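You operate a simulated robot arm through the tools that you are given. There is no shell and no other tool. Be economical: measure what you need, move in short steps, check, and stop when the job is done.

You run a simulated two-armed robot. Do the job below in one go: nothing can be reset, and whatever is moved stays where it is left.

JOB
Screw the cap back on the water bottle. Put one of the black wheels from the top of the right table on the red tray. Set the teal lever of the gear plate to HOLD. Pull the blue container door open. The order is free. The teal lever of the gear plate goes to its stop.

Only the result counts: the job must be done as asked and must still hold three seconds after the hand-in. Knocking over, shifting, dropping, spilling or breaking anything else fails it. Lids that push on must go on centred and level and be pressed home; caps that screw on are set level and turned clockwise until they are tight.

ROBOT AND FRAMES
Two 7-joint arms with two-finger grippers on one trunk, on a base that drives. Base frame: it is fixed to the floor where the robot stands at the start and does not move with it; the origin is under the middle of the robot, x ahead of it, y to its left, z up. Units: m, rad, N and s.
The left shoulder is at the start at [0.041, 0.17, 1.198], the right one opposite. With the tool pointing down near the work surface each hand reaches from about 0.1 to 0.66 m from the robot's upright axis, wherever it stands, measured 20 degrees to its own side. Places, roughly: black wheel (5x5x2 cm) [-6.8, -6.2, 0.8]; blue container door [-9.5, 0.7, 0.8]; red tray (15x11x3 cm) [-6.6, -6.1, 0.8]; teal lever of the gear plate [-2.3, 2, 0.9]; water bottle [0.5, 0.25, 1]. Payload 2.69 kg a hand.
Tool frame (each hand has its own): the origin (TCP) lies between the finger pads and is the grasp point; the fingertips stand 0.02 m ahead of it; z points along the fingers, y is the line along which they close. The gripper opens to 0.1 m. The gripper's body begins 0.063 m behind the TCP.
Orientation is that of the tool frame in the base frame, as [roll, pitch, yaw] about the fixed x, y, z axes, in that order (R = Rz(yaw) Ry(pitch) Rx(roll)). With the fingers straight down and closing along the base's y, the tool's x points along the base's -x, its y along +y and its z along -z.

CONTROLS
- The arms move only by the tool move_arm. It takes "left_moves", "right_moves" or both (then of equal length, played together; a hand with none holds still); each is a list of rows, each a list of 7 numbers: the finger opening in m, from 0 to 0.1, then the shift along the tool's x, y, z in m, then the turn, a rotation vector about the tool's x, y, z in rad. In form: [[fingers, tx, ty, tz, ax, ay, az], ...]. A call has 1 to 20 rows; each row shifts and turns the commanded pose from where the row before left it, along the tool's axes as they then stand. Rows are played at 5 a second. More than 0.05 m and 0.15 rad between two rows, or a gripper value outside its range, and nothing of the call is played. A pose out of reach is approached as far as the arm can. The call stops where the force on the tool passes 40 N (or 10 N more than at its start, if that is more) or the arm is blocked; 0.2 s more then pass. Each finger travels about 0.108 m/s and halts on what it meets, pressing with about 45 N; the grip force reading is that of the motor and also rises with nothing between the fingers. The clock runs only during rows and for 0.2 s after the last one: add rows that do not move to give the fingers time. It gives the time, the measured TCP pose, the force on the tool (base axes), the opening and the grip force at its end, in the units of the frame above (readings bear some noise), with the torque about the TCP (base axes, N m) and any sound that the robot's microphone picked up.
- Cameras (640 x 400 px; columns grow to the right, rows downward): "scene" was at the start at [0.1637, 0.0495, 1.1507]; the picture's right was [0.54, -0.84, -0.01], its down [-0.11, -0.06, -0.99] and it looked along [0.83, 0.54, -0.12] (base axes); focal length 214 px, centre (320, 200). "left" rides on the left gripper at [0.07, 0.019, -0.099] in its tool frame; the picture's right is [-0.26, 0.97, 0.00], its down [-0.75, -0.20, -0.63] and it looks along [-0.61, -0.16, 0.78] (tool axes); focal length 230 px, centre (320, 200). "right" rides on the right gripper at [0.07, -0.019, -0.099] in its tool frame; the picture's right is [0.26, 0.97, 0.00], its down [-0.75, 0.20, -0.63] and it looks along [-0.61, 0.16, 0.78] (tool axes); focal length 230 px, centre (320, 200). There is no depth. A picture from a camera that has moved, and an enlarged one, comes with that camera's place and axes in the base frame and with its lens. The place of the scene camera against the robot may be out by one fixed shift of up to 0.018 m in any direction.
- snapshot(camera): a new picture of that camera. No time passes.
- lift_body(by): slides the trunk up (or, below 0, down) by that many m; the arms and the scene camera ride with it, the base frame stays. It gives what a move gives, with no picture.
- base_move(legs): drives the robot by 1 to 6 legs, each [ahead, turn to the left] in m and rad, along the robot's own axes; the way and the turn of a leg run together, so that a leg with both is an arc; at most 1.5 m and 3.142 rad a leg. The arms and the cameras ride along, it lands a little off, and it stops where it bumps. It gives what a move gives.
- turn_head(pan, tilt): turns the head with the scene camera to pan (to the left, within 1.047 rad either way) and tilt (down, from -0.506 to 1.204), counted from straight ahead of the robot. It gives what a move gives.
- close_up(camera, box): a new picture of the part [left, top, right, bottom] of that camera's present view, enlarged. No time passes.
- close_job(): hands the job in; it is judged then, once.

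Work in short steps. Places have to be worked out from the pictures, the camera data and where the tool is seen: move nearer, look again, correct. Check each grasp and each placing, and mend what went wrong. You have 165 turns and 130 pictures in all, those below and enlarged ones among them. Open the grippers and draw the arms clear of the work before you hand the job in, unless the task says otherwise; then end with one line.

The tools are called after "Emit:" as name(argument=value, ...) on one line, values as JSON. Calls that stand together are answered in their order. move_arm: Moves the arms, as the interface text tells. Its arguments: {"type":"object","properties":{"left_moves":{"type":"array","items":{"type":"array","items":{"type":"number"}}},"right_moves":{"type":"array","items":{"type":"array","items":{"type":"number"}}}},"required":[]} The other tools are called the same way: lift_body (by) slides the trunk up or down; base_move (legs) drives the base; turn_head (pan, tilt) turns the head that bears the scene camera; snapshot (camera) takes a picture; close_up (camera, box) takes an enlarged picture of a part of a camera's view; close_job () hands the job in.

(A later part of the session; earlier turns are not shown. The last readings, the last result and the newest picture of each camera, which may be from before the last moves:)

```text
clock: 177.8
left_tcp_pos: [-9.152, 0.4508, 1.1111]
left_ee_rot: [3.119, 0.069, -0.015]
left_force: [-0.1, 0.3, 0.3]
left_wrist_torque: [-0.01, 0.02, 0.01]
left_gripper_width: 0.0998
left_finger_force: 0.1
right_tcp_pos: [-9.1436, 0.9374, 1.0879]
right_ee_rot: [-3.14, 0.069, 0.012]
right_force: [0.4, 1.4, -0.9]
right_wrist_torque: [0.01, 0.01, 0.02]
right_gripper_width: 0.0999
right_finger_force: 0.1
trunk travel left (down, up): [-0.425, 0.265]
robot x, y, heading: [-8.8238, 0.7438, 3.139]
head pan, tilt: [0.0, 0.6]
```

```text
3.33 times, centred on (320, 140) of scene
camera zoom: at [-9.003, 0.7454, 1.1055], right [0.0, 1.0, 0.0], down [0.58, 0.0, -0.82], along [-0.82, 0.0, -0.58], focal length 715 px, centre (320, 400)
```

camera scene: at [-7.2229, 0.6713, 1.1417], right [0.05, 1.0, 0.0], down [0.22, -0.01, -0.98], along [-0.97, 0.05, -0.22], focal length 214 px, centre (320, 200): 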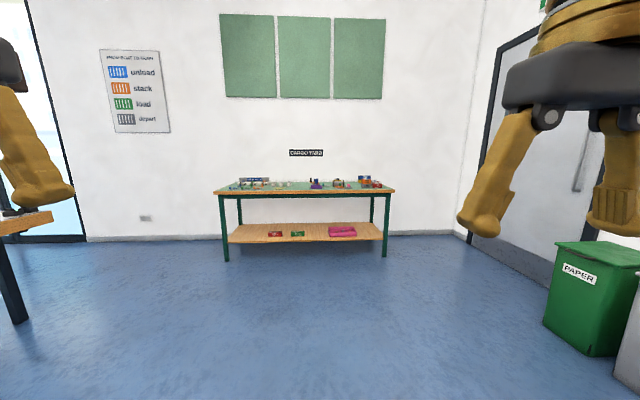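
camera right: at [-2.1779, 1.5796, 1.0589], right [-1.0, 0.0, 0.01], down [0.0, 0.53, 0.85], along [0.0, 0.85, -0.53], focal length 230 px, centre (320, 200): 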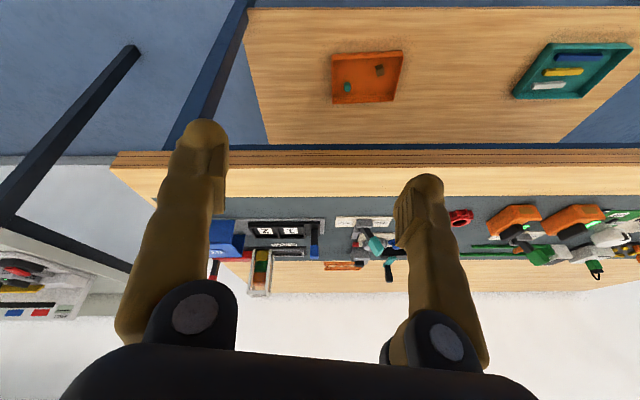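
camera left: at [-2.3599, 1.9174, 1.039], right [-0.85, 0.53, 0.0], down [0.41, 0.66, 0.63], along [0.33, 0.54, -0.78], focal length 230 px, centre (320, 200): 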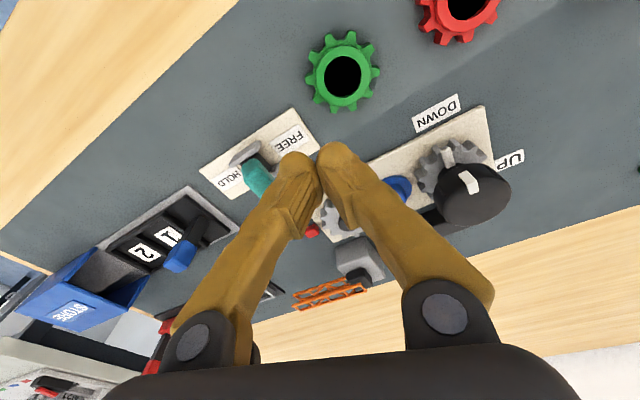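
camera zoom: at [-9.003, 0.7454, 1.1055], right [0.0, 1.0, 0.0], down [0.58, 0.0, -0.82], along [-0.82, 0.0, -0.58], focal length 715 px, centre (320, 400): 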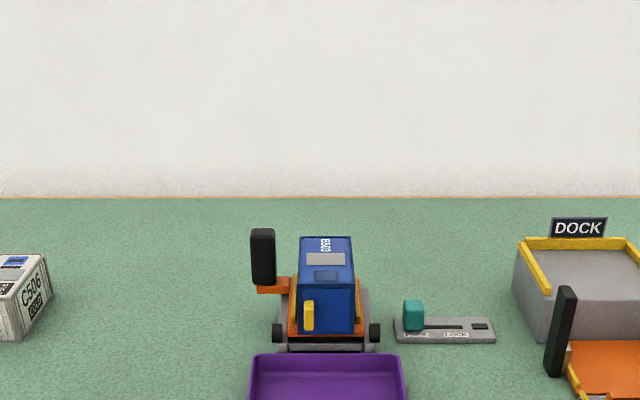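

Emit:
close_up(camera="scene", box=[296, 130, 370, 186])

Emit:
snapshot(camera="left")

Emit:
snapshot(camera="right")

```text
7.14 times, centred on (333, 158) of scene
camera zoom: at [-9.003, 0.7454, 1.1055], right [0.0, 1.0, 0.0], down [0.58, 0.0, -0.82], along [-0.82, 0.0, -0.58], focal length 1532 px, centre (227, 500)
```

zoom: 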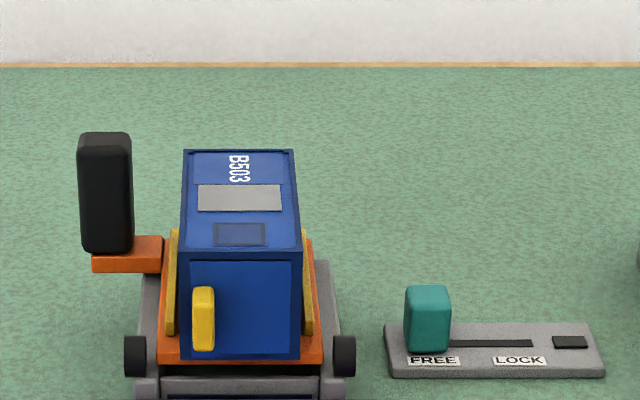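

```text
47 pictures are left
camera left: at [-9.0764, 0.4337, 1.2048], right [-0.27, -0.96, 0.04], down [-0.7, 0.22, 0.68], along [-0.66, 0.16, -0.74], focal length 230 px, centre (320, 200)
```

left: 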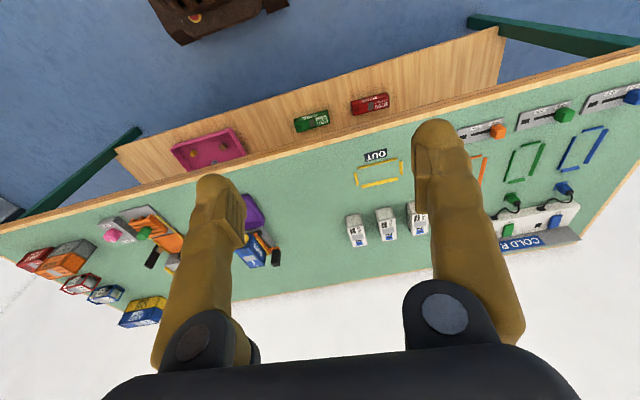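

```text
46 pictures are left
camera right: at [-9.0659, 0.9566, 1.1806], right [0.27, -0.96, -0.02], down [-0.7, -0.21, 0.68], along [-0.66, -0.17, -0.73], focal length 230 px, centre (320, 200)
```

right: 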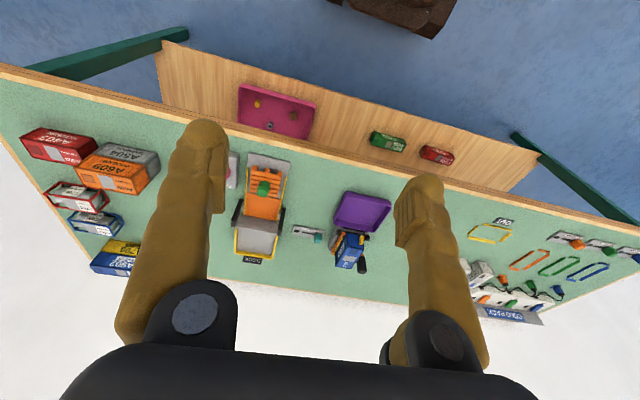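

The container (B503) sits on an orange carrier. Its door faces me, with a yellow handle on the left edge and the hinge on the right. I'll enlarge the right-hand view to triangulate.

Emit:
close_up(camera="right", box=[290, 170, 410, 290])

```text
3.33 times, centred on (350, 230) of right
camera zoom: at [-9.0659, 0.9566, 1.1806], right [0.27, -0.96, -0.02], down [-0.7, -0.21, 0.68], along [-0.66, -0.17, -0.73], focal length 767 px, centre (220, 100)
```

zoom: 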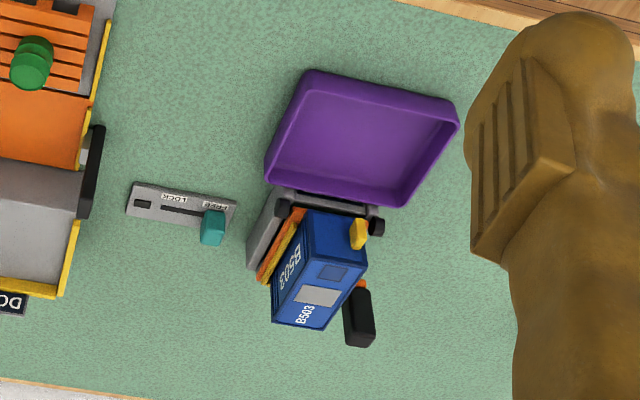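

The handle is at ≈[-9.488, 0.737, 0.826]; the door is ~4 cm wide with its hinge near y≈0.772. I'll drive 0.1 m closer and turn left 0.22 rad so the handle lies on the right arm's side.

Emit:
base_move(legs=[[0.09, 0], [0, 0.22]])

```text
clock: 179.7
left_tcp_pos: [-9.1746, 0.3871, 1.1092]
left_ee_rot: [3.122, 0.07, 0.198]
left_force: [0.4, -0.5, -0.1]
left_wrist_torque: [0.03, 0.03, -0.01]
left_gripper_width: 0.1001
left_finger_force: 0.1
right_tcp_pos: [-9.2682, 0.8639, 1.0868]
right_ee_rot: [-3.14, 0.068, 0.223]
right_force: [1.5, 0.4, 0.4]
right_wrist_torque: [0.02, 0.03, 0.01]
right_gripper_width: 0.1003
right_finger_force: 0.0
trunk travel left (down, up): [-0.425, 0.265]
robot x, y, heading: [-8.9148, 0.7481, -2.926]
head pan, tilt: [0.0, 0.6]
```

I'll level the right hand, square it to the door and bring it to a pre-grasp in front of and above the handle.

Emit:
move_arm(right_moves=[[0.06, 0, 0, 0, 0, 0.068, 0], [0.06, 0, 0, 0, 0, 0, 0.112], [0.06, 0, 0, 0, 0, 0, 0.111], [0.06, -0.03, 0.021, 0.021, 0, 0, 0], [0.06, -0.03, 0.021, 0.021, 0, 0, 0], [0.06, -0.03, 0.021, 0.021, 0, 0, 0], [0.06, -0.03, 0.021, 0.021, 0, 0, 0], [0.06, -0.03, 0.021, 0.021, 0, 0, 0], [0.06, -0.03, 0.021, 0.021, 0, 0, 0], [0.06, 0, 0, 0, 0, 0, 0], [0.06, 0, 0, 0, 0, 0, 0]])

Emit:
snapshot(camera="right")

Emit:
close_up(camera="scene", box=[300, 60, 460, 180])

```text
clock: 182.1
left_tcp_pos: [-9.159, 0.3907, 1.114]
left_ee_rot: [3.122, 0.086, 0.198]
left_force: [-0.5, 0.3, 1.1]
left_wrist_torque: [-0.03, 0.03, 0.04]
left_gripper_width: 0.0998
left_finger_force: 0.1
right_tcp_pos: [-9.4349, 0.7408, 0.9689]
right_ee_rot: [3.141, 0.015, 0.002]
right_force: [-0.2, 0.2, -0.3]
right_wrist_torque: [0.03, 0.03, -0.03]
right_gripper_width: 0.0599
right_finger_force: 0.1
trunk travel left (down, up): [-0.425, 0.265]
robot x, y, heading: [-8.915, 0.7508, -2.929]
head pan, tilt: [0.0, 0.6]
```

```text
44 pictures are left
camera right: at [-9.3625, 0.7596, 1.0668], right [0.26, -0.97, 0.0], down [-0.74, -0.2, 0.64], along [-0.62, -0.16, -0.77], focal length 230 px, centre (320, 200)
```

right: 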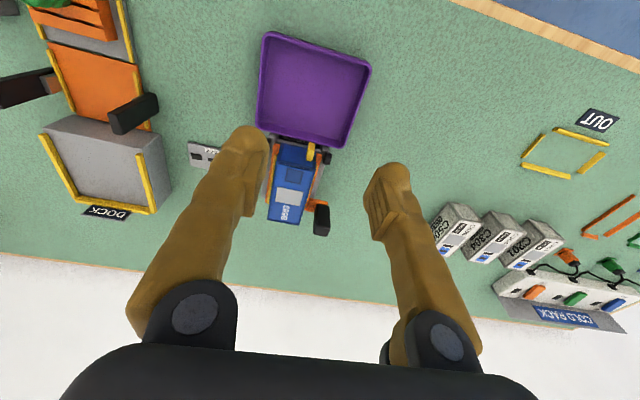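

```text
3.33 times, centred on (380, 120) of scene
camera zoom: at [-9.0926, 0.7088, 1.1051], right [-0.21, 0.98, 0.0], down [0.57, 0.12, -0.82], along [-0.8, -0.17, -0.58], focal length 715 px, centre (120, 467)
```

zoom: 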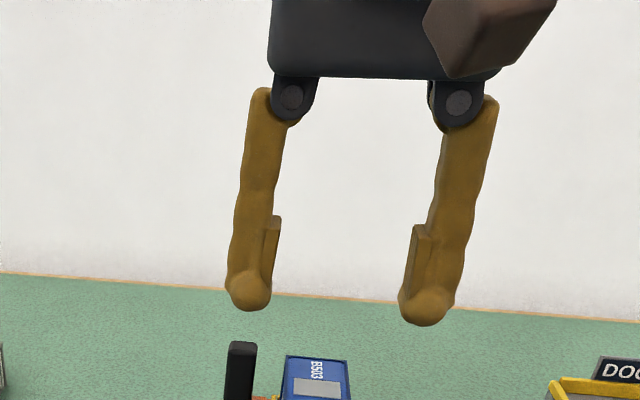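

Emit:
close_up(camera="right", box=[250, 110, 350, 240])

```text
3.08 times, centred on (300, 175) of right
camera zoom: at [-9.3625, 0.7596, 1.0668], right [0.26, -0.97, 0.0], down [-0.74, -0.2, 0.64], along [-0.62, -0.16, -0.77], focal length 708 px, centre (382, 277)
```

zoom: 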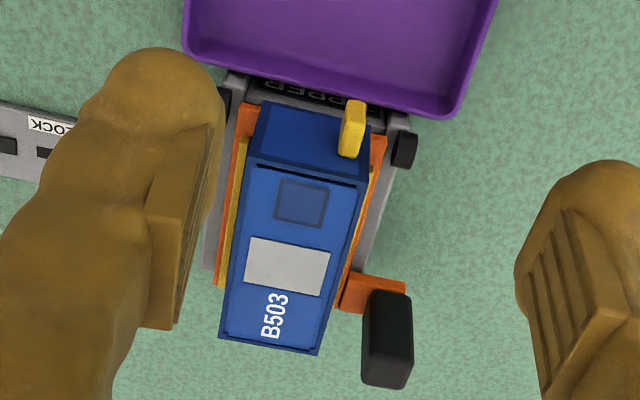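

The handle centre is at about [-9.489, 0.739], z 0.812–0.84. I'll align at x≈−9.485 and lower until the tips are just above it.

Emit:
move_arm(right_moves=[[0.045, -0.025, 0.001, 0.02, 0, 0.015, 0], [0.045, -0.025, 0.001, 0.02, 0, 0, 0], [0.045, 0, 0, 0.025, 0, 0, 0], [0.045, 0, 0, 0.025, 0, 0, 0], [0.045, 0, 0, 0, 0, 0, 0], [0.045, 0, 0, 0, 0, 0, 0]])

Emit:
close_up(camera="right", box=[230, 100, 410, 250])

Emit:
close_up(camera="scene", box=[330, 100, 430, 180])

```text
clock: 183.5
left_tcp_pos: [-9.1597, 0.3908, 1.114]
left_ee_rot: [3.12, 0.085, 0.196]
left_force: [1.1, -0.3, 0.2]
left_wrist_torque: [0.01, -0.01, 0.01]
left_gripper_width: 0.1003
left_finger_force: 0.1
right_tcp_pos: [-9.4866, 0.7391, 0.8776]
right_ee_rot: [3.141, 0.001, -0.001]
right_force: [-0.1, -0.3, 0.1]
right_wrist_torque: [0.0, 0.03, 0.01]
right_gripper_width: 0.0449
right_finger_force: 0.1
trunk travel left (down, up): [-0.425, 0.265]
robot x, y, heading: [-8.9149, 0.7445, -2.926]
head pan, tilt: [0.0, 0.6]
```

```text
2.67 times, centred on (320, 175) of right
camera zoom: at [-9.4152, 0.7576, 0.9762], right [0.26, -0.97, 0.0], down [-0.75, -0.2, 0.63], along [-0.61, -0.16, -0.78], focal length 614 px, centre (320, 267)
```

zoom: 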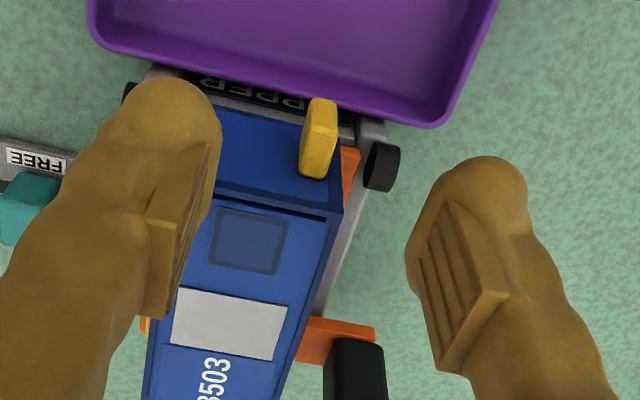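

```text
5.00 times, centred on (380, 140) of scene
camera zoom: at [-9.0924, 0.709, 1.1051], right [-0.21, 0.98, 0.0], down [0.57, 0.12, -0.82], along [-0.8, -0.17, -0.58], focal length 1072 px, centre (20, 500)
```

zoom: 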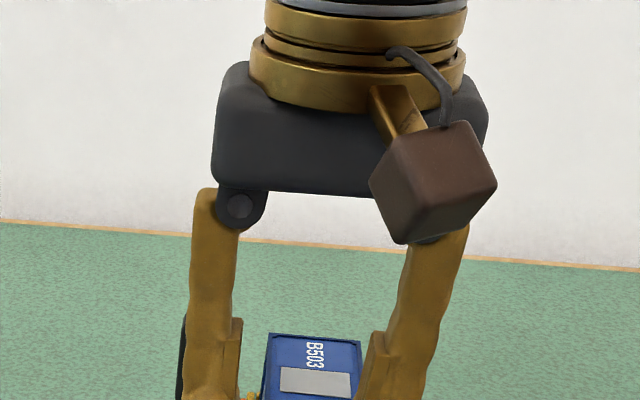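

The container's roof edge is at x≈−9.494, so I'll keep the fingers just in front of it (TCP x≈−9.481) and lower to z≈0.831.

Emit:
move_arm(right_moves=[[0.045, 0.006, 0.0005, 0, 0, 0, 0], [0.045, 0, 0, 0.015, 0, 0, 0], [0.045, 0, 0, 0.015, 0, 0, 0], [0.045, 0, 0, 0.013, 0, 0, 0], [0.045, 0, 0, 0, 0, 0, 0], [0.045, 0, 0, 0, 0, 0, 0]])

Emit:
close_up(camera="right", box=[230, 100, 410, 250])

```text
clock: 184.9
left_tcp_pos: [-9.1612, 0.3914, 1.1145]
left_ee_rot: [3.121, 0.087, 0.199]
left_force: [-0.4, 0.1, 0.0]
left_wrist_torque: [0.04, -0.01, 0.0]
left_gripper_width: 0.1
left_finger_force: 0.1
right_tcp_pos: [-9.4812, 0.7386, 0.8356]
right_ee_rot: [3.138, 0.001, 0.0]
right_force: [-0.4, 0.4, 0.0]
right_wrist_torque: [-0.01, 0.04, -0.01]
right_gripper_width: 0.045
right_finger_force: 0.0
trunk travel left (down, up): [-0.425, 0.265]
robot x, y, heading: [-8.9138, 0.7479, -2.928]
head pan, tilt: [0.0, 0.6]
```

```text
2.67 times, centred on (320, 175) of right
camera zoom: at [-9.4101, 0.7571, 0.9336], right [0.26, -0.97, 0.0], down [-0.75, -0.2, 0.63], along [-0.61, -0.16, -0.78], focal length 614 px, centre (320, 267)
```

zoom: 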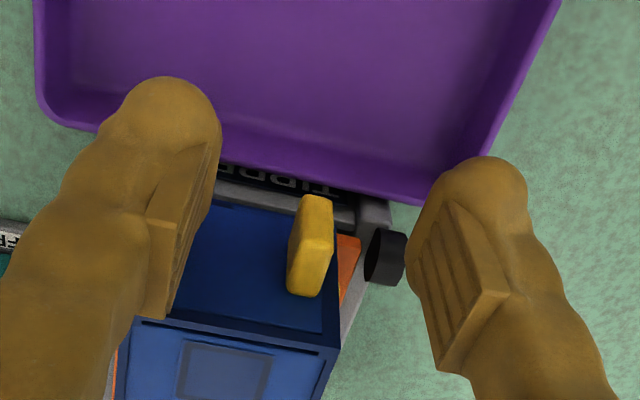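

The handle is between the fingers. Closing.

Emit:
move_arm(right_moves=[[0.03, 0, 0, 0.002, 0, 0, 0], [0.015, 0, 0, 0, 0, 0, 0], [0.0, 0, 0, 0, 0, 0, 0], [0.0, 0, 0, 0, 0, 0, 0]])

Emit:
close_up(camera="right", box=[230, 100, 410, 250])

```text
clock: 185.9
left_tcp_pos: [-9.1594, 0.3907, 1.1145]
left_ee_rot: [3.121, 0.085, 0.196]
left_force: [0.3, -0.1, 0.2]
left_wrist_torque: [0.01, -0.01, 0.0]
left_gripper_width: 0.1002
left_finger_force: 0.0
right_tcp_pos: [-9.4806, 0.7396, 0.8322]
right_ee_rot: [3.141, 0.0, -0.002]
right_force: [-0.6, -0.3, 0.0]
right_wrist_torque: [-0.01, -0.01, 0.02]
right_gripper_width: 0.0063
right_finger_force: 34.5
trunk travel left (down, up): [-0.425, 0.265]
robot x, y, heading: [-8.9132, 0.7487, -2.93]
head pan, tilt: [0.0, 0.6]
```

```text
2.67 times, centred on (320, 175) of right
camera zoom: at [-9.4097, 0.7585, 0.9318], right [0.26, -0.97, 0.0], down [-0.75, -0.2, 0.63], along [-0.61, -0.16, -0.78], focal length 614 px, centre (320, 267)
```

zoom: 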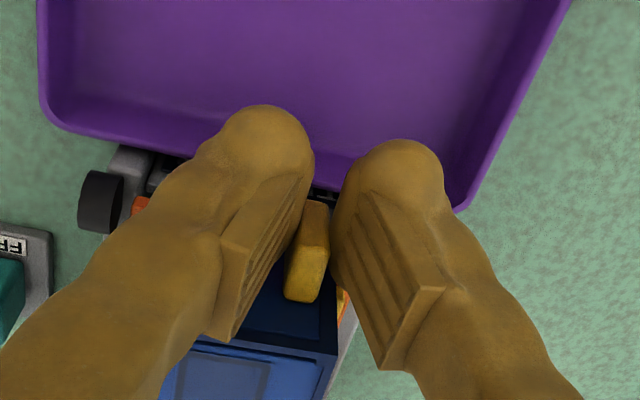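

The handle is gripped (opening 6 mm). I'll pull along the hinge arc (radius ≈35 mm) while turning the wrist with the door.

Emit:
move_arm(right_moves=[[0, 0.0045, -0.0016, 0, 0, 0, -0.13], [0, 0.0045, -0.0018, 0, 0, 0, -0.13], [0, 0.0045, -0.0018, 0, 0, 0, -0.13], [0, 0.0045, -0.0018, 0, 0, 0, -0.13], [0, 0, 0, 0, 0, 0, 0]])

Emit:
snapshot(camera="right")

Emit:
close_up(camera="scene", box=[330, 120, 430, 200])

```text
clock: 187.1
left_tcp_pos: [-9.1587, 0.3911, 1.1147]
left_ee_rot: [3.12, 0.086, 0.197]
left_force: [0.7, 0.5, 0.2]
left_wrist_torque: [-0.04, -0.01, 0.02]
left_gripper_width: 0.1001
left_finger_force: 0.1
right_tcp_pos: [-9.464, 0.7498, 0.834]
right_ee_rot: [3.139, 0.001, 0.522]
right_force: [-0.5, -0.6, 0.0]
right_wrist_torque: [0.03, -0.04, 0.02]
right_gripper_width: 0.0064
right_finger_force: 34.9
trunk travel left (down, up): [-0.425, 0.265]
robot x, y, heading: [-8.9161, 0.7456, -2.928]
head pan, tilt: [0.0, 0.6]
```

```text
37 pictures are left
camera right: at [-9.4127, 0.8017, 0.9328], right [0.71, -0.71, 0.0], down [-0.55, -0.55, 0.63], along [-0.45, -0.45, -0.78], focal length 230 px, centre (320, 200)
```

right: 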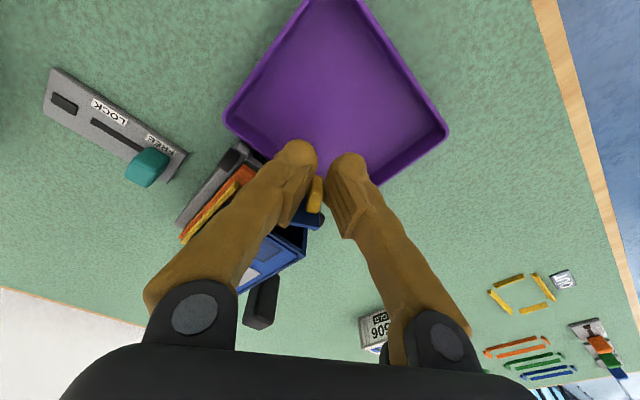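

```text
5.00 times, centred on (380, 160) of scene
camera zoom: at [-9.0925, 0.7089, 1.1051], right [-0.21, 0.98, 0.0], down [0.57, 0.12, -0.82], along [-0.8, -0.17, -0.58], focal length 1072 px, centre (20, 400)
```

zoom: 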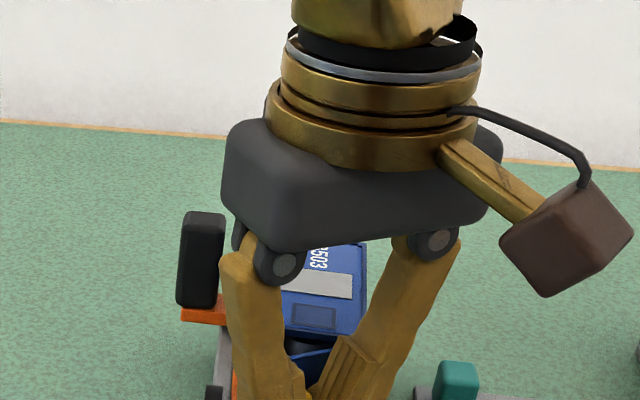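

The door is opening freely. Continuing the arc.

Emit:
move_arm(right_moves=[[0, 0.0045, -0.0018, 0, 0, 0, -0.13], [0, 0.0045, -0.0018, 0, 0, 0, -0.13], [0, 0.0045, -0.0018, 0, 0, 0, -0.13], [0, 0.0045, -0.0018, 0, 0, 0, -0.13], [0, 0.0045, -0.0018, 0, 0, 0, -0.13], [0, 0, 0, 0, 0, 0, 0]])

Emit:
close_up(camera="right", box=[200, 100, 440, 280])

```text
clock: 188.5
left_tcp_pos: [-9.1597, 0.3914, 1.1149]
left_ee_rot: [3.121, 0.085, 0.197]
left_force: [0.0, 0.6, -0.4]
left_wrist_torque: [-0.02, -0.01, 0.0]
left_gripper_width: 0.1
left_finger_force: 0.1
right_tcp_pos: [-9.4556, 0.7638, 0.8334]
right_ee_rot: [3.139, 0.001, 0.975]
right_force: [0.5, 0.9, -1.3]
right_wrist_torque: [0.08, -0.02, -0.03]
right_gripper_width: 0.0064
right_finger_force: 34.6
right hand out of reach, approached as far as the arm can: row 4, 5
trunk travel left (down, up): [-0.425, 0.265]
robot x, y, heading: [-8.9152, 0.7469, -2.926]
head pan, tilt: [0.0, 0.6]
```

```text
2.22 times, centred on (320, 190) of right
camera zoom: at [-9.4315, 0.8331, 0.9317], right [0.94, -0.33, 0.0], down [-0.25, -0.73, 0.63], along [-0.21, -0.6, -0.78], focal length 511 px, centre (320, 222)
```

zoom: 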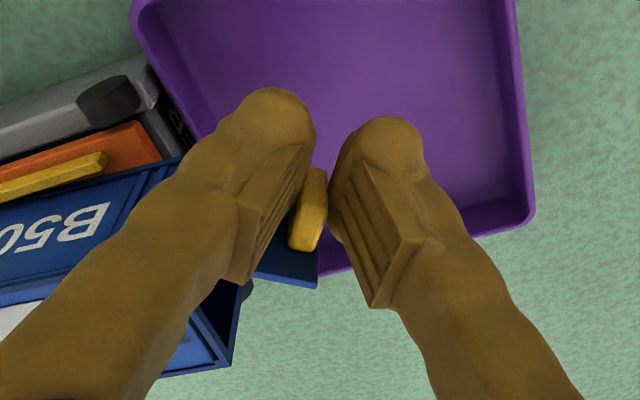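

The wrist limit is reached with the door ~56° open. I'll release, rise, and then push the door further from its inner side with closed fingers.

Emit:
move_arm(right_moves=[[0.015, 0, 0, 0, 0, 0, 0], [0.03, 0, 0, 0, 0, 0, 0], [0.03, 0, 0, -0.02, 0, 0, 0], [0.03, 0, 0, -0.035, 0, 0, 0], [0.03, 0, 0, -0.035, 0, 0, 0], [0.0, 0, 0, 0, 0, 0, 0.13], [0.0, 0, 0, 0, 0, 0, 0.13], [0.0, 0, 0, 0, 0, 0, 0.13], [0.0, 0, 0, 0, 0, 0, 0.13], [0.0, 0, 0, 0, 0, 0, 0.13], [0.0, 0, 0, 0, 0, 0, 0.13], [0.0, 0, 0, 0, 0, 0, 0.13], [0.0, 0, 0, 0, 0, 0, 0]])

Emit:
close_up(camera="right", box=[220, 80, 420, 230])

```text
clock: 191.3
left_tcp_pos: [-9.1591, 0.3906, 1.1142]
left_ee_rot: [3.122, 0.083, 0.198]
left_force: [-0.3, -0.7, -0.3]
left_wrist_torque: [-0.01, -0.01, -0.02]
left_gripper_width: 0.1
left_finger_force: 0.0
right_tcp_pos: [-9.4553, 0.7649, 0.9242]
right_ee_rot: [3.139, 0.001, 0.066]
right_force: [-0.7, 0.8, 0.0]
right_wrist_torque: [-0.01, -0.02, 0.03]
right_gripper_width: 0.0
right_finger_force: 29.6
trunk travel left (down, up): [-0.425, 0.265]
robot x, y, heading: [-8.9143, 0.748, -2.925]
head pan, tilt: [0.0, 0.6]
```

```text
2.67 times, centred on (320, 155) of right
camera zoom: at [-9.3874, 0.7886, 1.0226], right [0.32, -0.95, 0.0], down [-0.74, -0.25, 0.63], along [-0.6, -0.2, -0.78], focal length 614 px, centre (320, 320)
```

zoom: 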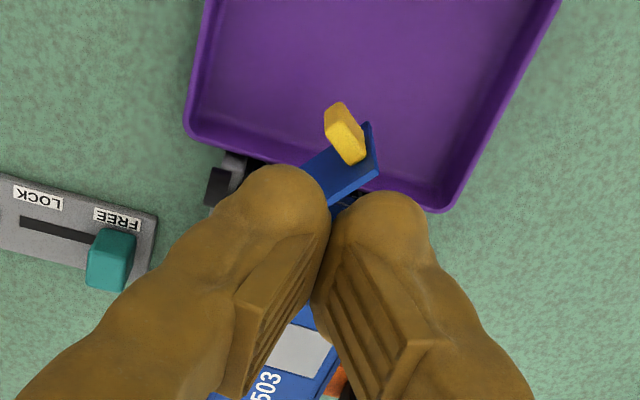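

The door stands ~60° open. I'll go down on its inner side and push it toward +y to ~100°.

Emit:
move_arm(right_moves=[[0.0, -0.009, 0.022, 0, 0, 0, 0], [0.0, -0.009, 0.022, 0, 0, 0, 0], [0, 0, 0, 0, 0, 0, 0], [0.0, 0, 0, 0.03, 0, 0, 0], [0.0, 0, 0, 0.03, 0, 0, 0], [0.0, 0, 0, 0.022, 0, 0, 0], [0, 0, 0, 0, 0, 0, 0], [0, 0.0005, -0.01, 0, 0, 0, 0], [0, 0.0005, -0.01, 0, 0, 0, 0], [0, 0.0005, -0.01, 0, 0, 0, 0], [0, 0.0005, -0.01, 0, 0, 0, 0], [0, 0.0005, -0.009, 0, 0, 0, 0], [0, 0, 0, 0, 0, 0, 0]])

Emit:
close_up(camera="right", box=[200, 80, 440, 260])

```text
clock: 194.1
left_tcp_pos: [-9.1589, 0.3909, 1.115]
left_ee_rot: [3.12, 0.087, 0.198]
left_force: [-0.1, -1.0, 1.2]
left_wrist_torque: [0.01, 0.02, -0.02]
left_gripper_width: 0.0999
left_finger_force: 0.1
right_tcp_pos: [-9.4738, 0.769, 0.841]
right_ee_rot: [3.14, 0.004, 0.064]
right_force: [-0.1, 0.3, -0.1]
right_wrist_torque: [0.0, 0.0, 0.01]
right_gripper_width: 0.0002
right_finger_force: 30.0
trunk travel left (down, up): [-0.425, 0.265]
robot x, y, heading: [-8.9157, 0.7492, -2.927]
head pan, tilt: [0.0, 0.6]
```

```text
2.22 times, centred on (320, 170) of right
camera zoom: at [-9.4038, 0.7933, 0.9398], right [0.32, -0.95, 0.0], down [-0.74, -0.25, 0.63], along [-0.6, -0.2, -0.78], focal length 511 px, centre (320, 267)
```

zoom: 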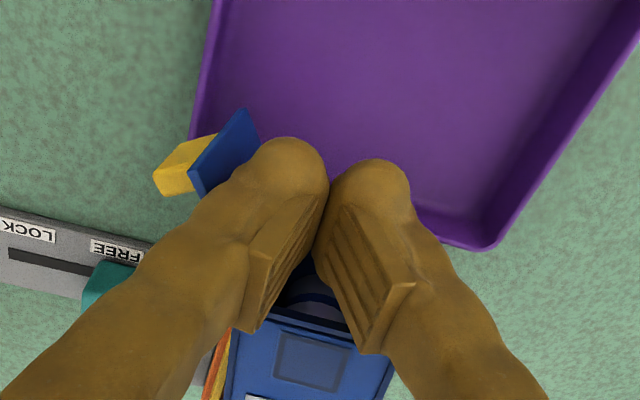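

The door is open past 90° with no load. I'll back the finger off, rise and check.

Emit:
move_arm(right_moves=[[0, 0, 0.015, 0, 0, 0, 0], [0, 0, 0, -0.03, 0, 0, 0], [0, 0, 0, -0.045, 0, 0, 0], [0, 0, 0, -0.045, 0, 0, 0], [0, 0.04, 0, -0.03, 0, 0, 0], [0, 0.045, -0.02, 0, 0, 0, 0], [0, 0.045, -0.02, 0, 0, 0, 0], [0, 0.045, -0.02, 0, 0, 0, 0], [0.0, 0, 0, 0, 0, 0, 0]])

Emit:
close_up(camera="scene", box=[300, 80, 460, 200])

```text
clock: 196.1
left_tcp_pos: [-9.1604, 0.391, 1.1144]
left_ee_rot: [3.121, 0.084, 0.197]
left_force: [-0.1, -0.7, -0.3]
left_wrist_torque: [0.01, -0.04, -0.03]
left_gripper_width: 0.0998
left_finger_force: 0.0
right_tcp_pos: [-9.3015, 0.8242, 0.9896]
right_ee_rot: [3.141, 0.003, 0.066]
right_force: [0.0, 0.0, 0.3]
right_wrist_torque: [0.03, 0.0, -0.01]
right_gripper_width: 0.0
right_finger_force: 29.3
trunk travel left (down, up): [-0.425, 0.265]
robot x, y, heading: [-8.9165, 0.7476, -2.925]
head pan, tilt: [0.0, 0.6]
```

```text
3.33 times, centred on (380, 140) of scene
camera zoom: at [-9.0927, 0.7087, 1.1051], right [-0.21, 0.98, 0.0], down [0.57, 0.12, -0.81], along [-0.8, -0.17, -0.58], focal length 715 px, centre (120, 400)
```

zoom: 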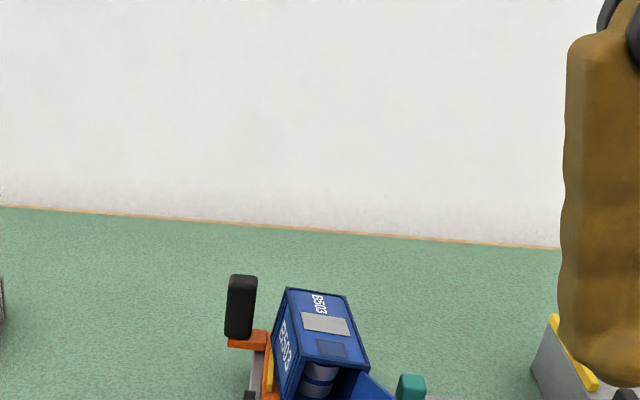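

The door is open and the container undisturbed. I'll back off and turn south to look for the wheel table.

Emit:
base_move(legs=[[-0.6, 0], [0, 1.354]])

Emit:
turn_head(pan=0, tilt=0.15)

Emit:
snapshot(camera="scene")

```text
clock: 202.9
left_tcp_pos: [-8.0359, 0.5633, 1.1146]
left_ee_rot: [3.122, 0.085, 1.563]
left_force: [0.9, 0.0, 0.1]
left_wrist_torque: [-0.02, -0.01, 0.01]
left_gripper_width: 0.1
left_finger_force: 0.0
right_tcp_pos: [-8.4891, 0.5127, 0.9901]
right_ee_rot: [3.141, 0.001, 1.432]
right_force: [0.1, -0.9, -0.4]
right_wrist_torque: [-0.04, 0.0, -0.01]
right_gripper_width: 0.0001
right_finger_force: 29.6
trunk travel left (down, up): [-0.425, 0.265]
robot x, y, heading: [-8.3419, 0.8712, -1.562]
head pan, tilt: [0.0, 0.6]
```

```text
clock: 203.8
left_tcp_pos: [-8.0367, 0.5786, 1.1192]
left_ee_rot: [3.119, 0.103, 1.564]
left_force: [0.5, 0.1, 0.2]
left_wrist_torque: [0.01, -0.01, 0.0]
left_gripper_width: 0.0997
left_finger_force: 0.1
right_tcp_pos: [-8.4886, 0.5279, 0.9958]
right_ee_rot: [3.138, 0.018, 1.433]
right_force: [0.1, -0.2, -0.4]
right_wrist_torque: [-0.01, -0.01, 0.0]
right_gripper_width: 0.0
right_finger_force: 29.9
trunk travel left (down, up): [-0.425, 0.265]
robot x, y, heading: [-8.3366, 0.8726, -1.559]
head pan, tilt: [0.0, 0.15]
```

```text
31 pictures are left
camera scene: at [-8.3431, 0.6907, 1.1464], right [-1.0, -0.01, 0.0], down [0.0, 0.17, -0.99], along [0.01, -0.99, -0.17], focal length 214 px, centre (320, 200)
```

scene: 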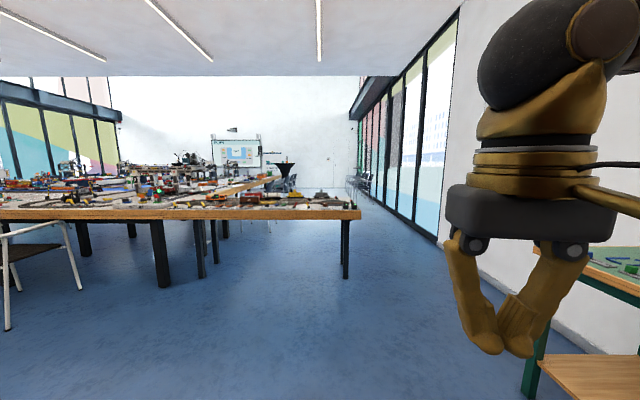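

Emit:
close_up(camera="scene", box=[170, 120, 450, 290])

```text
2.29 times, centred on (310, 205) of scene
camera zoom: at [-8.3431, 0.6907, 1.1464], right [-1.0, -0.01, 0.0], down [0.0, 0.17, -0.99], along [0.01, -0.99, -0.17], focal length 490 px, centre (343, 189)
```

zoom: 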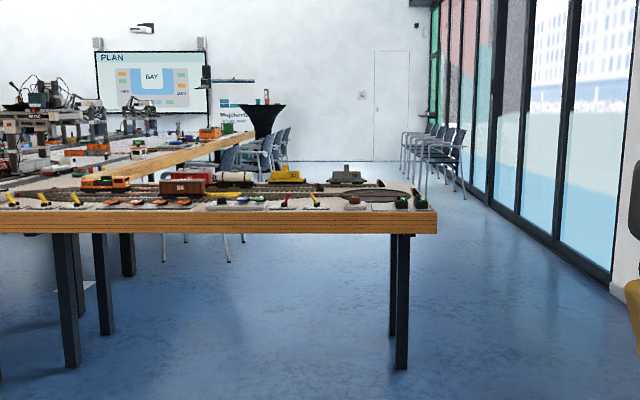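

The right table runs south along x≈−7, with the target near its far end. The passage goes between the cargo table corner and the long table's end (~1 m gap), then south along the windows. I'll drive through it diagonally.

Emit:
base_move(legs=[[0, 0.157], [0.83, 0], [0, -1.03], [1.5, 0], [0, 0.86]])

Emit:
snapshot(camera="scene")

```text
clock: 220.7
left_tcp_pos: [-9.0114, -1.2346, 1.1192]
left_ee_rot: [3.119, 0.103, 1.542]
left_force: [1.3, 0.7, 0.2]
left_wrist_torque: [0.03, 0.0, 0.01]
left_gripper_width: 0.0998
left_finger_force: 0.0
right_tcp_pos: [-9.4653, -1.277, 0.9958]
right_ee_rot: [3.138, 0.019, 1.411]
right_force: [-0.3, 0.0, -1.0]
right_wrist_torque: [0.0, -0.04, 0.01]
right_gripper_width: 0.0001
right_finger_force: 29.6
trunk travel left (down, up): [-0.425, 0.265]
robot x, y, heading: [-9.316, -0.936, -1.584]
head pan, tilt: [0.0, 0.15]
```

```text
29 pictures are left
camera scene: at [-9.3198, -1.1171, 1.1466], right [-1.0, 0.01, 0.0], down [0.0, 0.17, -0.99], along [-0.01, -0.99, -0.17], focal length 214 px, centre (320, 200)
```

scene: 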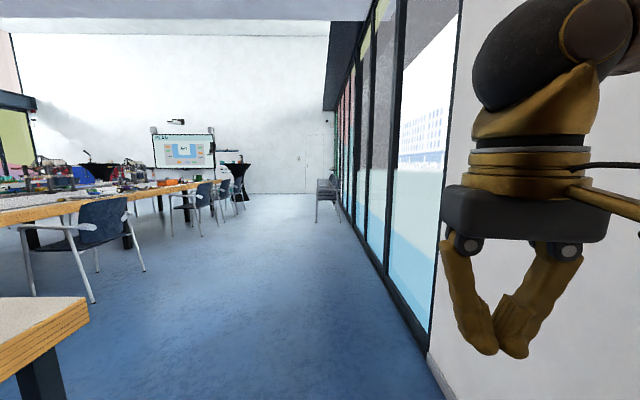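

Clear. I'll continue south past the table's end, then angle into the wide aisle between the chairs and the windows.

Emit:
base_move(legs=[[1.0, 0], [0, 0.302], [1.5, 0], [1.5, 0], [0, 0.2]])

Emit:
snapshot(camera="scene")

```text
clock: 241.7
left_tcp_pos: [-8.1778, -4.922, 1.1219]
left_ee_rot: [3.118, 0.12, 2.043]
left_force: [-0.4, 0.4, -0.3]
left_wrist_torque: [0.0, 0.03, 0.01]
left_gripper_width: 0.1002
left_finger_force: 0.0
right_tcp_pos: [-8.5545, -5.1786, 1.0015]
right_ee_rot: [3.135, 0.033, 1.913]
right_force: [0.7, 0.5, 0.2]
right_wrist_torque: [-0.01, 0.0, 0.04]
right_gripper_width: 0.0
right_finger_force: 30.2
trunk travel left (down, up): [-0.425, 0.265]
robot x, y, heading: [-8.5813, -4.8213, -1.084]
head pan, tilt: [0.0, 0.15]
```

```text
28 pictures are left
camera scene: at [-8.4977, -4.9804, 1.1466], right [-0.88, -0.47, 0.0], down [-0.08, 0.15, -0.99], along [0.46, -0.87, -0.17], focal length 214 px, centre (320, 200)
```

scene: 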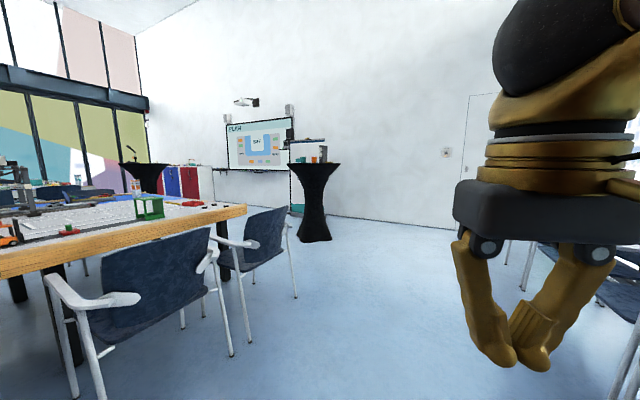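

The table's south end is near [-7.1, -6.3], with a chair beside it and a bar table at [-7.0, -7.66]. I'll go round to y≈−6.85 and face east to check.

Emit:
base_move(legs=[[0, -0.186], [1.2, 0], [0.93, 0], [0, 1.27]])

Emit:
turn_head(pan=0.15, tilt=0.3)

Emit:
snapshot(camera="scene")

```text
clock: 256.3
left_tcp_pos: [-7.6843, -6.5834, 1.1257]
left_ee_rot: [3.116, 0.137, 3.116]
left_force: [0.4, 0.0, 0.7]
left_wrist_torque: [0.01, 0.0, 0.03]
left_gripper_width: 0.0998
left_finger_force: 0.1
right_tcp_pos: [-7.6373, -7.0385, 1.006]
right_ee_rot: [3.132, 0.049, 2.986]
right_force: [0.3, -0.7, -0.8]
right_wrist_torque: [-0.03, 0.0, 0.01]
right_gripper_width: 0.0
right_finger_force: 29.1
trunk travel left (down, up): [-0.425, 0.265]
robot x, y, heading: [-7.9494, -6.8959, -0.011]
head pan, tilt: [0.0, 0.15]
```

```text
clock: 257.0
left_tcp_pos: [-7.6961, -6.583, 1.1323]
left_ee_rot: [3.129, 0.156, 3.141]
left_force: [1.0, 0.0, 0.1]
left_wrist_torque: [-0.03, 0.03, 0.01]
left_gripper_width: 0.1
left_finger_force: 0.1
right_tcp_pos: [-7.6538, -7.0388, 1.0116]
right_ee_rot: [3.131, 0.068, 2.986]
right_force: [0.4, 0.5, 0.1]
right_wrist_torque: [-0.03, -0.04, -0.01]
right_gripper_width: 0.0001
right_finger_force: 30.1
trunk travel left (down, up): [-0.425, 0.265]
robot x, y, heading: [-7.949, -6.8922, -0.009]
head pan, tilt: [0.15, 0.3]
```

```text
27 pictures are left
camera scene: at [-7.7721, -6.8816, 1.1327], right [0.14, -0.99, 0.0], down [-0.31, -0.04, -0.95], along [0.94, 0.13, -0.31], focal length 214 px, centre (320, 200)
```

scene: 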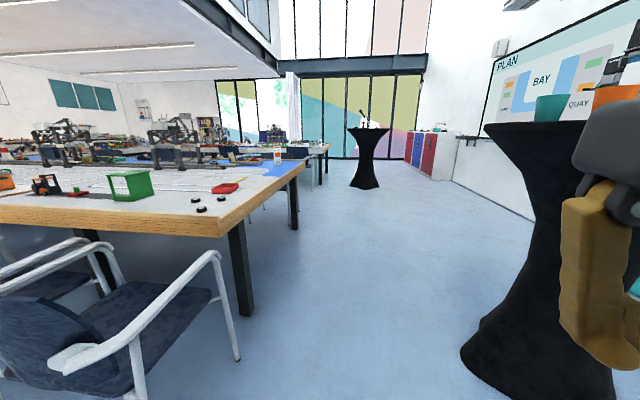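

I see three black wheels near [-6.78,-6.06], [-6.92,-6.19] and [-6.74,-6.19], and the red tray near [-6.5,-6.07]. The table edge is at y≈−6.38. I'll drive to [-6.68, -6.78] and face north.

Emit:
base_move(legs=[[0, 0.096], [1.27, 0], [0, 1.48]])

Emit:
turn_head(pan=0, tilt=0.6)

Emit:
snapshot(camera="scene")

```text
clock: 267.6
left_tcp_pos: [-7.0156, -6.5309, 1.1313]
left_ee_rot: [3.12, 0.148, -1.55]
left_force: [0.2, 0.7, 1.0]
left_wrist_torque: [-0.01, 0.01, -0.03]
left_gripper_width: 0.0997
left_finger_force: 0.0
right_tcp_pos: [-6.5615, -6.4684, 1.0115]
right_ee_rot: [3.131, 0.068, -1.687]
right_force: [1.2, 0.4, 0.1]
right_wrist_torque: [0.01, -0.02, -0.02]
right_gripper_width: 0.0003
right_finger_force: 30.0
trunk travel left (down, up): [-0.425, 0.265]
robot x, y, heading: [-6.6872, -6.7704, 1.602]
head pan, tilt: [0.15, 0.3]
```

```text
clock: 268.4
left_tcp_pos: [-7.0172, -6.5396, 1.1408]
left_ee_rot: [-3.138, 0.167, -1.511]
left_force: [-0.3, 0.1, -0.2]
left_wrist_torque: [-0.02, -0.02, 0.0]
left_gripper_width: 0.1
left_finger_force: 0.1
right_tcp_pos: [-6.5586, -6.4828, 1.0155]
right_ee_rot: [3.13, 0.082, -1.686]
right_force: [-0.8, 0.7, 0.3]
right_wrist_torque: [0.01, 0.03, 0.01]
right_gripper_width: 0.0
right_finger_force: 29.8
trunk travel left (down, up): [-0.425, 0.265]
robot x, y, heading: [-6.6907, -6.7713, 1.604]
head pan, tilt: [0.0, 0.6]
```

```text
26 pictures are left
camera scene: at [-6.696, -6.5935, 1.1051], right [1.0, 0.03, 0.0], down [0.02, -0.58, -0.82], along [-0.03, 0.82, -0.58], focal length 214 px, centre (320, 200)
```

scene: 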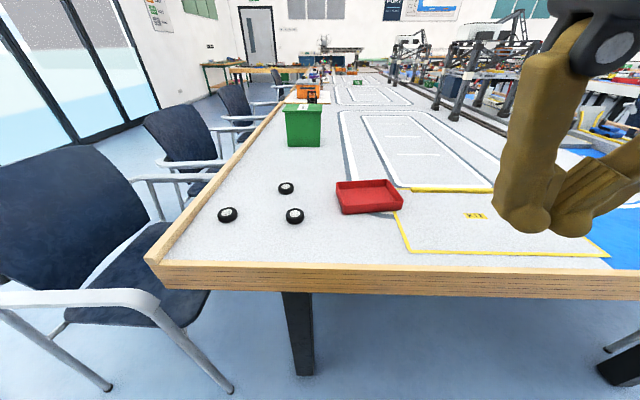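

Wheel A (front right) is at ≈[-6.773, -6.196] and the tray centre at ≈[-6.585, -6.115]. I'll move 4 cm closer and turn left 0.25 so both lie on the right arm's side.

Emit:
base_move(legs=[[0.04, 0], [0, 0.25]])

```text
clock: 270.2
left_tcp_pos: [-7.0672, -6.5914, 1.1406]
left_ee_rot: [3.127, 0.151, -1.293]
left_force: [-0.1, -0.2, 0.2]
left_wrist_torque: [0.07, -0.02, -0.03]
left_gripper_width: 0.0998
left_finger_force: 0.1
right_tcp_pos: [-6.6365, -6.4232, 1.0171]
right_ee_rot: [3.13, 0.083, -1.434]
right_force: [0.1, -0.7, 1.3]
right_wrist_torque: [0.05, -0.04, 0.0]
right_gripper_width: 0.0001
right_finger_force: 29.6
trunk travel left (down, up): [-0.425, 0.265]
robot x, y, heading: [-6.688, -6.7299, 1.852]
head pan, tilt: [0.0, 0.6]
```

Emit:
move_arm(right_moves=[[0.1, 0, 0, 0, 0.0116, 0.083, 0], [0.1, -0.0348, 0.0149, 0.0167, 0, 0, 0], [0.1, -0.0348, 0.0149, 0.0167, 0, 0, 0], [0.1, -0.0348, 0.0149, 0.0167, 0, 0, 0], [0.1, -0.0348, 0.0149, 0.0167, 0, 0, 0], [0.1, -0.0348, 0.0149, 0.0167, 0, 0, 0], [0.1, -0.0348, 0.0149, 0.0167, 0, 0, 0], [0.1, -0.0348, 0.0149, 0.0167, 0, 0, 0], [0.1, 0, 0, 0, 0, 0, 0], [0.1, 0, 0, 0, 0, 0, 0]])

Emit:
snapshot(camera="right")

```text
clock: 272.4
left_tcp_pos: [-7.0666, -6.6002, 1.1492]
left_ee_rot: [-3.129, 0.166, -1.26]
left_force: [0.4, 0.3, 1.2]
left_wrist_torque: [-0.05, -0.01, 0.0]
left_gripper_width: 0.1
left_finger_force: 0.2
right_tcp_pos: [-6.7699, -6.2048, 0.9077]
right_ee_rot: [3.137, 0.012, -1.434]
right_force: [-0.4, -0.1, -0.4]
right_wrist_torque: [0.02, -0.01, 0.0]
right_gripper_width: 0.1001
right_finger_force: 0.0
trunk travel left (down, up): [-0.425, 0.265]
robot x, y, heading: [-6.6894, -6.7316, 1.858]
head pan, tilt: [0.0, 0.6]
```

```text
25 pictures are left
camera right: at [-6.7406, -6.2728, 1.0048], right [-0.92, -0.39, 0.0], down [-0.3, 0.71, 0.64], along [-0.25, 0.59, -0.77], focal length 230 px, centre (320, 200)
```

right: 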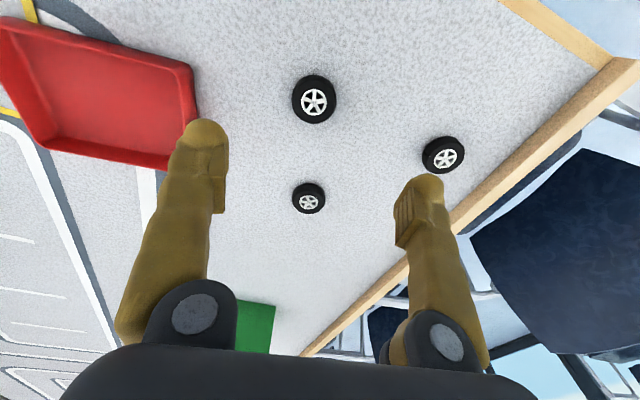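

The wheel is almost under the hand, near [-6.764, -6.203]. I'll lower to z≈0.84 and re-measure.

Emit:
move_arm(right_moves=[[0.1, 0, -0.006, 0.02, 0, 0.012, 0], [0.1, 0, 0, 0.025, 0, 0, 0], [0.1, 0, 0, 0.022, 0, 0, 0], [0.1, 0, 0, 0, 0, 0, 0], [0.1, 0, 0, 0, 0, 0, 0]])

Emit:
snapshot(camera="right")

```text
clock: 273.6
left_tcp_pos: [-7.0655, -6.5994, 1.1489]
left_ee_rot: [-3.13, 0.166, -1.263]
left_force: [-0.4, 0.3, -0.3]
left_wrist_torque: [0.05, 0.03, -0.01]
left_gripper_width: 0.0998
left_finger_force: 0.2
right_tcp_pos: [-6.7625, -6.2054, 0.84]
right_ee_rot: [3.137, 0.002, -1.435]
right_force: [0.5, 0.9, 0.2]
right_wrist_torque: [-0.02, -0.05, -0.04]
right_gripper_width: 0.1001
right_finger_force: 0.1
trunk travel left (down, up): [-0.425, 0.265]
robot x, y, heading: [-6.688, -6.7307, 1.853]
head pan, tilt: [0.0, 0.6]
```

```text
24 pictures are left
camera right: at [-6.7337, -6.2723, 0.9381], right [-0.92, -0.39, 0.0], down [-0.3, 0.72, 0.63], along [-0.25, 0.58, -0.78], focal length 230 px, centre (320, 200)
```

right: 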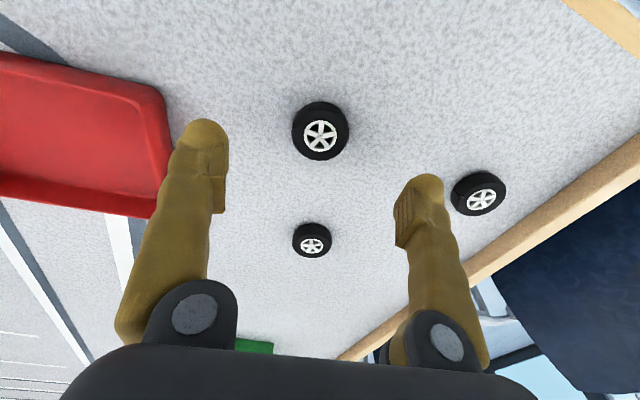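

The top of the wheel is at z≈0.765, at [-6.763, -6.205], and the hand is centred. I'll lower to z≈0.773 and close.

Emit:
move_arm(right_moves=[[0.1, 0, 0, 0.025, 0, 0, 0], [0.1, 0, 0, 0.025, 0, 0, 0], [0.1, 0, 0, 0.017, 0, 0, 0], [0.1, 0, 0, 0, 0, 0, 0], [0.07, 0, 0, 0, 0, 0, 0], [0.04, 0, 0, 0, 0, 0, 0], [0.02, 0, 0, 0, 0, 0, 0], [0.02, 0, 0, 0, 0, 0, 0]])

Emit:
snapshot(camera="right")

```text
clock: 274.7
left_tcp_pos: [-7.0651, -6.6111, 1.1597]
left_ee_rot: [-3.097, 0.186, -1.226]
left_force: [0.4, 0.3, 0.2]
left_wrist_torque: [0.02, -0.03, 0.03]
left_gripper_width: 0.1
left_finger_force: 0.1
right_tcp_pos: [-6.7625, -6.2124, 0.7812]
right_ee_rot: [3.135, 0.019, -1.437]
right_force: [-0.1, 0.1, -0.4]
right_wrist_torque: [0.02, 0.0, 0.02]
right_gripper_width: 0.0701
right_finger_force: 0.1
trunk travel left (down, up): [-0.425, 0.265]
robot x, y, heading: [-6.6915, -6.7322, 1.857]
head pan, tilt: [0.0, 0.6]
stopped in row 5 (right hand): the force on the tool passed its limit at 45 N (the readings are from after the stop); the commanded pose is now the measured one
```

```text
23 pictures are left
camera right: at [-6.7323, -6.2813, 0.8791], right [-0.92, -0.39, 0.0], down [-0.29, 0.71, 0.65], along [-0.25, 0.59, -0.76], focal length 230 px, centre (320, 200)
```

right: 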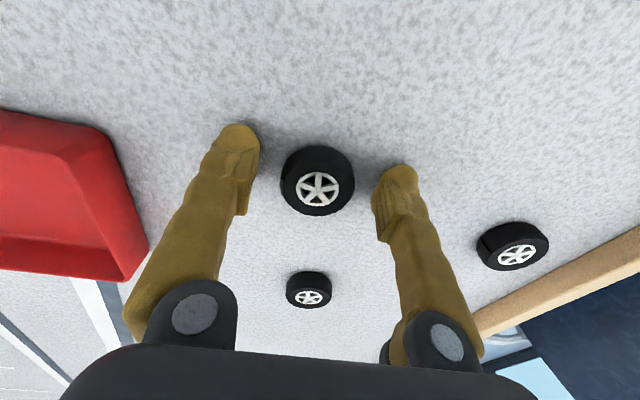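

The tips touched the table; it recoiled to z 0.781 and shifted 7 mm toward me. I'll correct that and close without going lower.

Emit:
move_arm(right_moves=[[0.08, -0.009, 0, 0.0, 0, 0.019, 0], [0.08, 0, 0, 0.002, 0, 0, 0], [0.06, 0, 0, 0, 0, 0, 0], [0.04, 0, 0, 0, 0, 0, 0], [0.02, 0, 0, 0, 0, 0, 0], [0.02, 0, 0, 0, 0, 0, 0]])

Emit:
snapshot(camera="right")

```text
clock: 276.1
left_tcp_pos: [-7.0658, -6.6115, 1.1589]
left_ee_rot: [-3.102, 0.182, -1.228]
left_force: [-0.4, 0.4, 0.2]
left_wrist_torque: [-0.01, 0.0, 0.04]
left_gripper_width: 0.1001
left_finger_force: 0.0
right_tcp_pos: [-6.7636, -6.2021, 0.7801]
right_ee_rot: [3.134, -0.003, -1.436]
right_force: [0.4, -0.3, 0.8]
right_wrist_torque: [0.01, 0.0, -0.03]
right_gripper_width: 0.0387
right_finger_force: 44.7
trunk travel left (down, up): [-0.425, 0.265]
robot x, y, heading: [-6.6875, -6.7332, 1.85]
head pan, tilt: [0.0, 0.6]
```

```text
22 pictures are left
camera right: at [-6.734, -6.2698, 0.8791], right [-0.92, -0.39, 0.01], down [-0.3, 0.72, 0.63], along [-0.25, 0.58, -0.78], focal length 230 px, centre (320, 200)
```

right: 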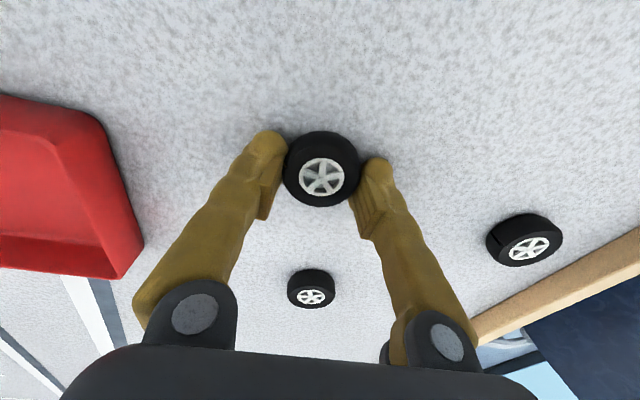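

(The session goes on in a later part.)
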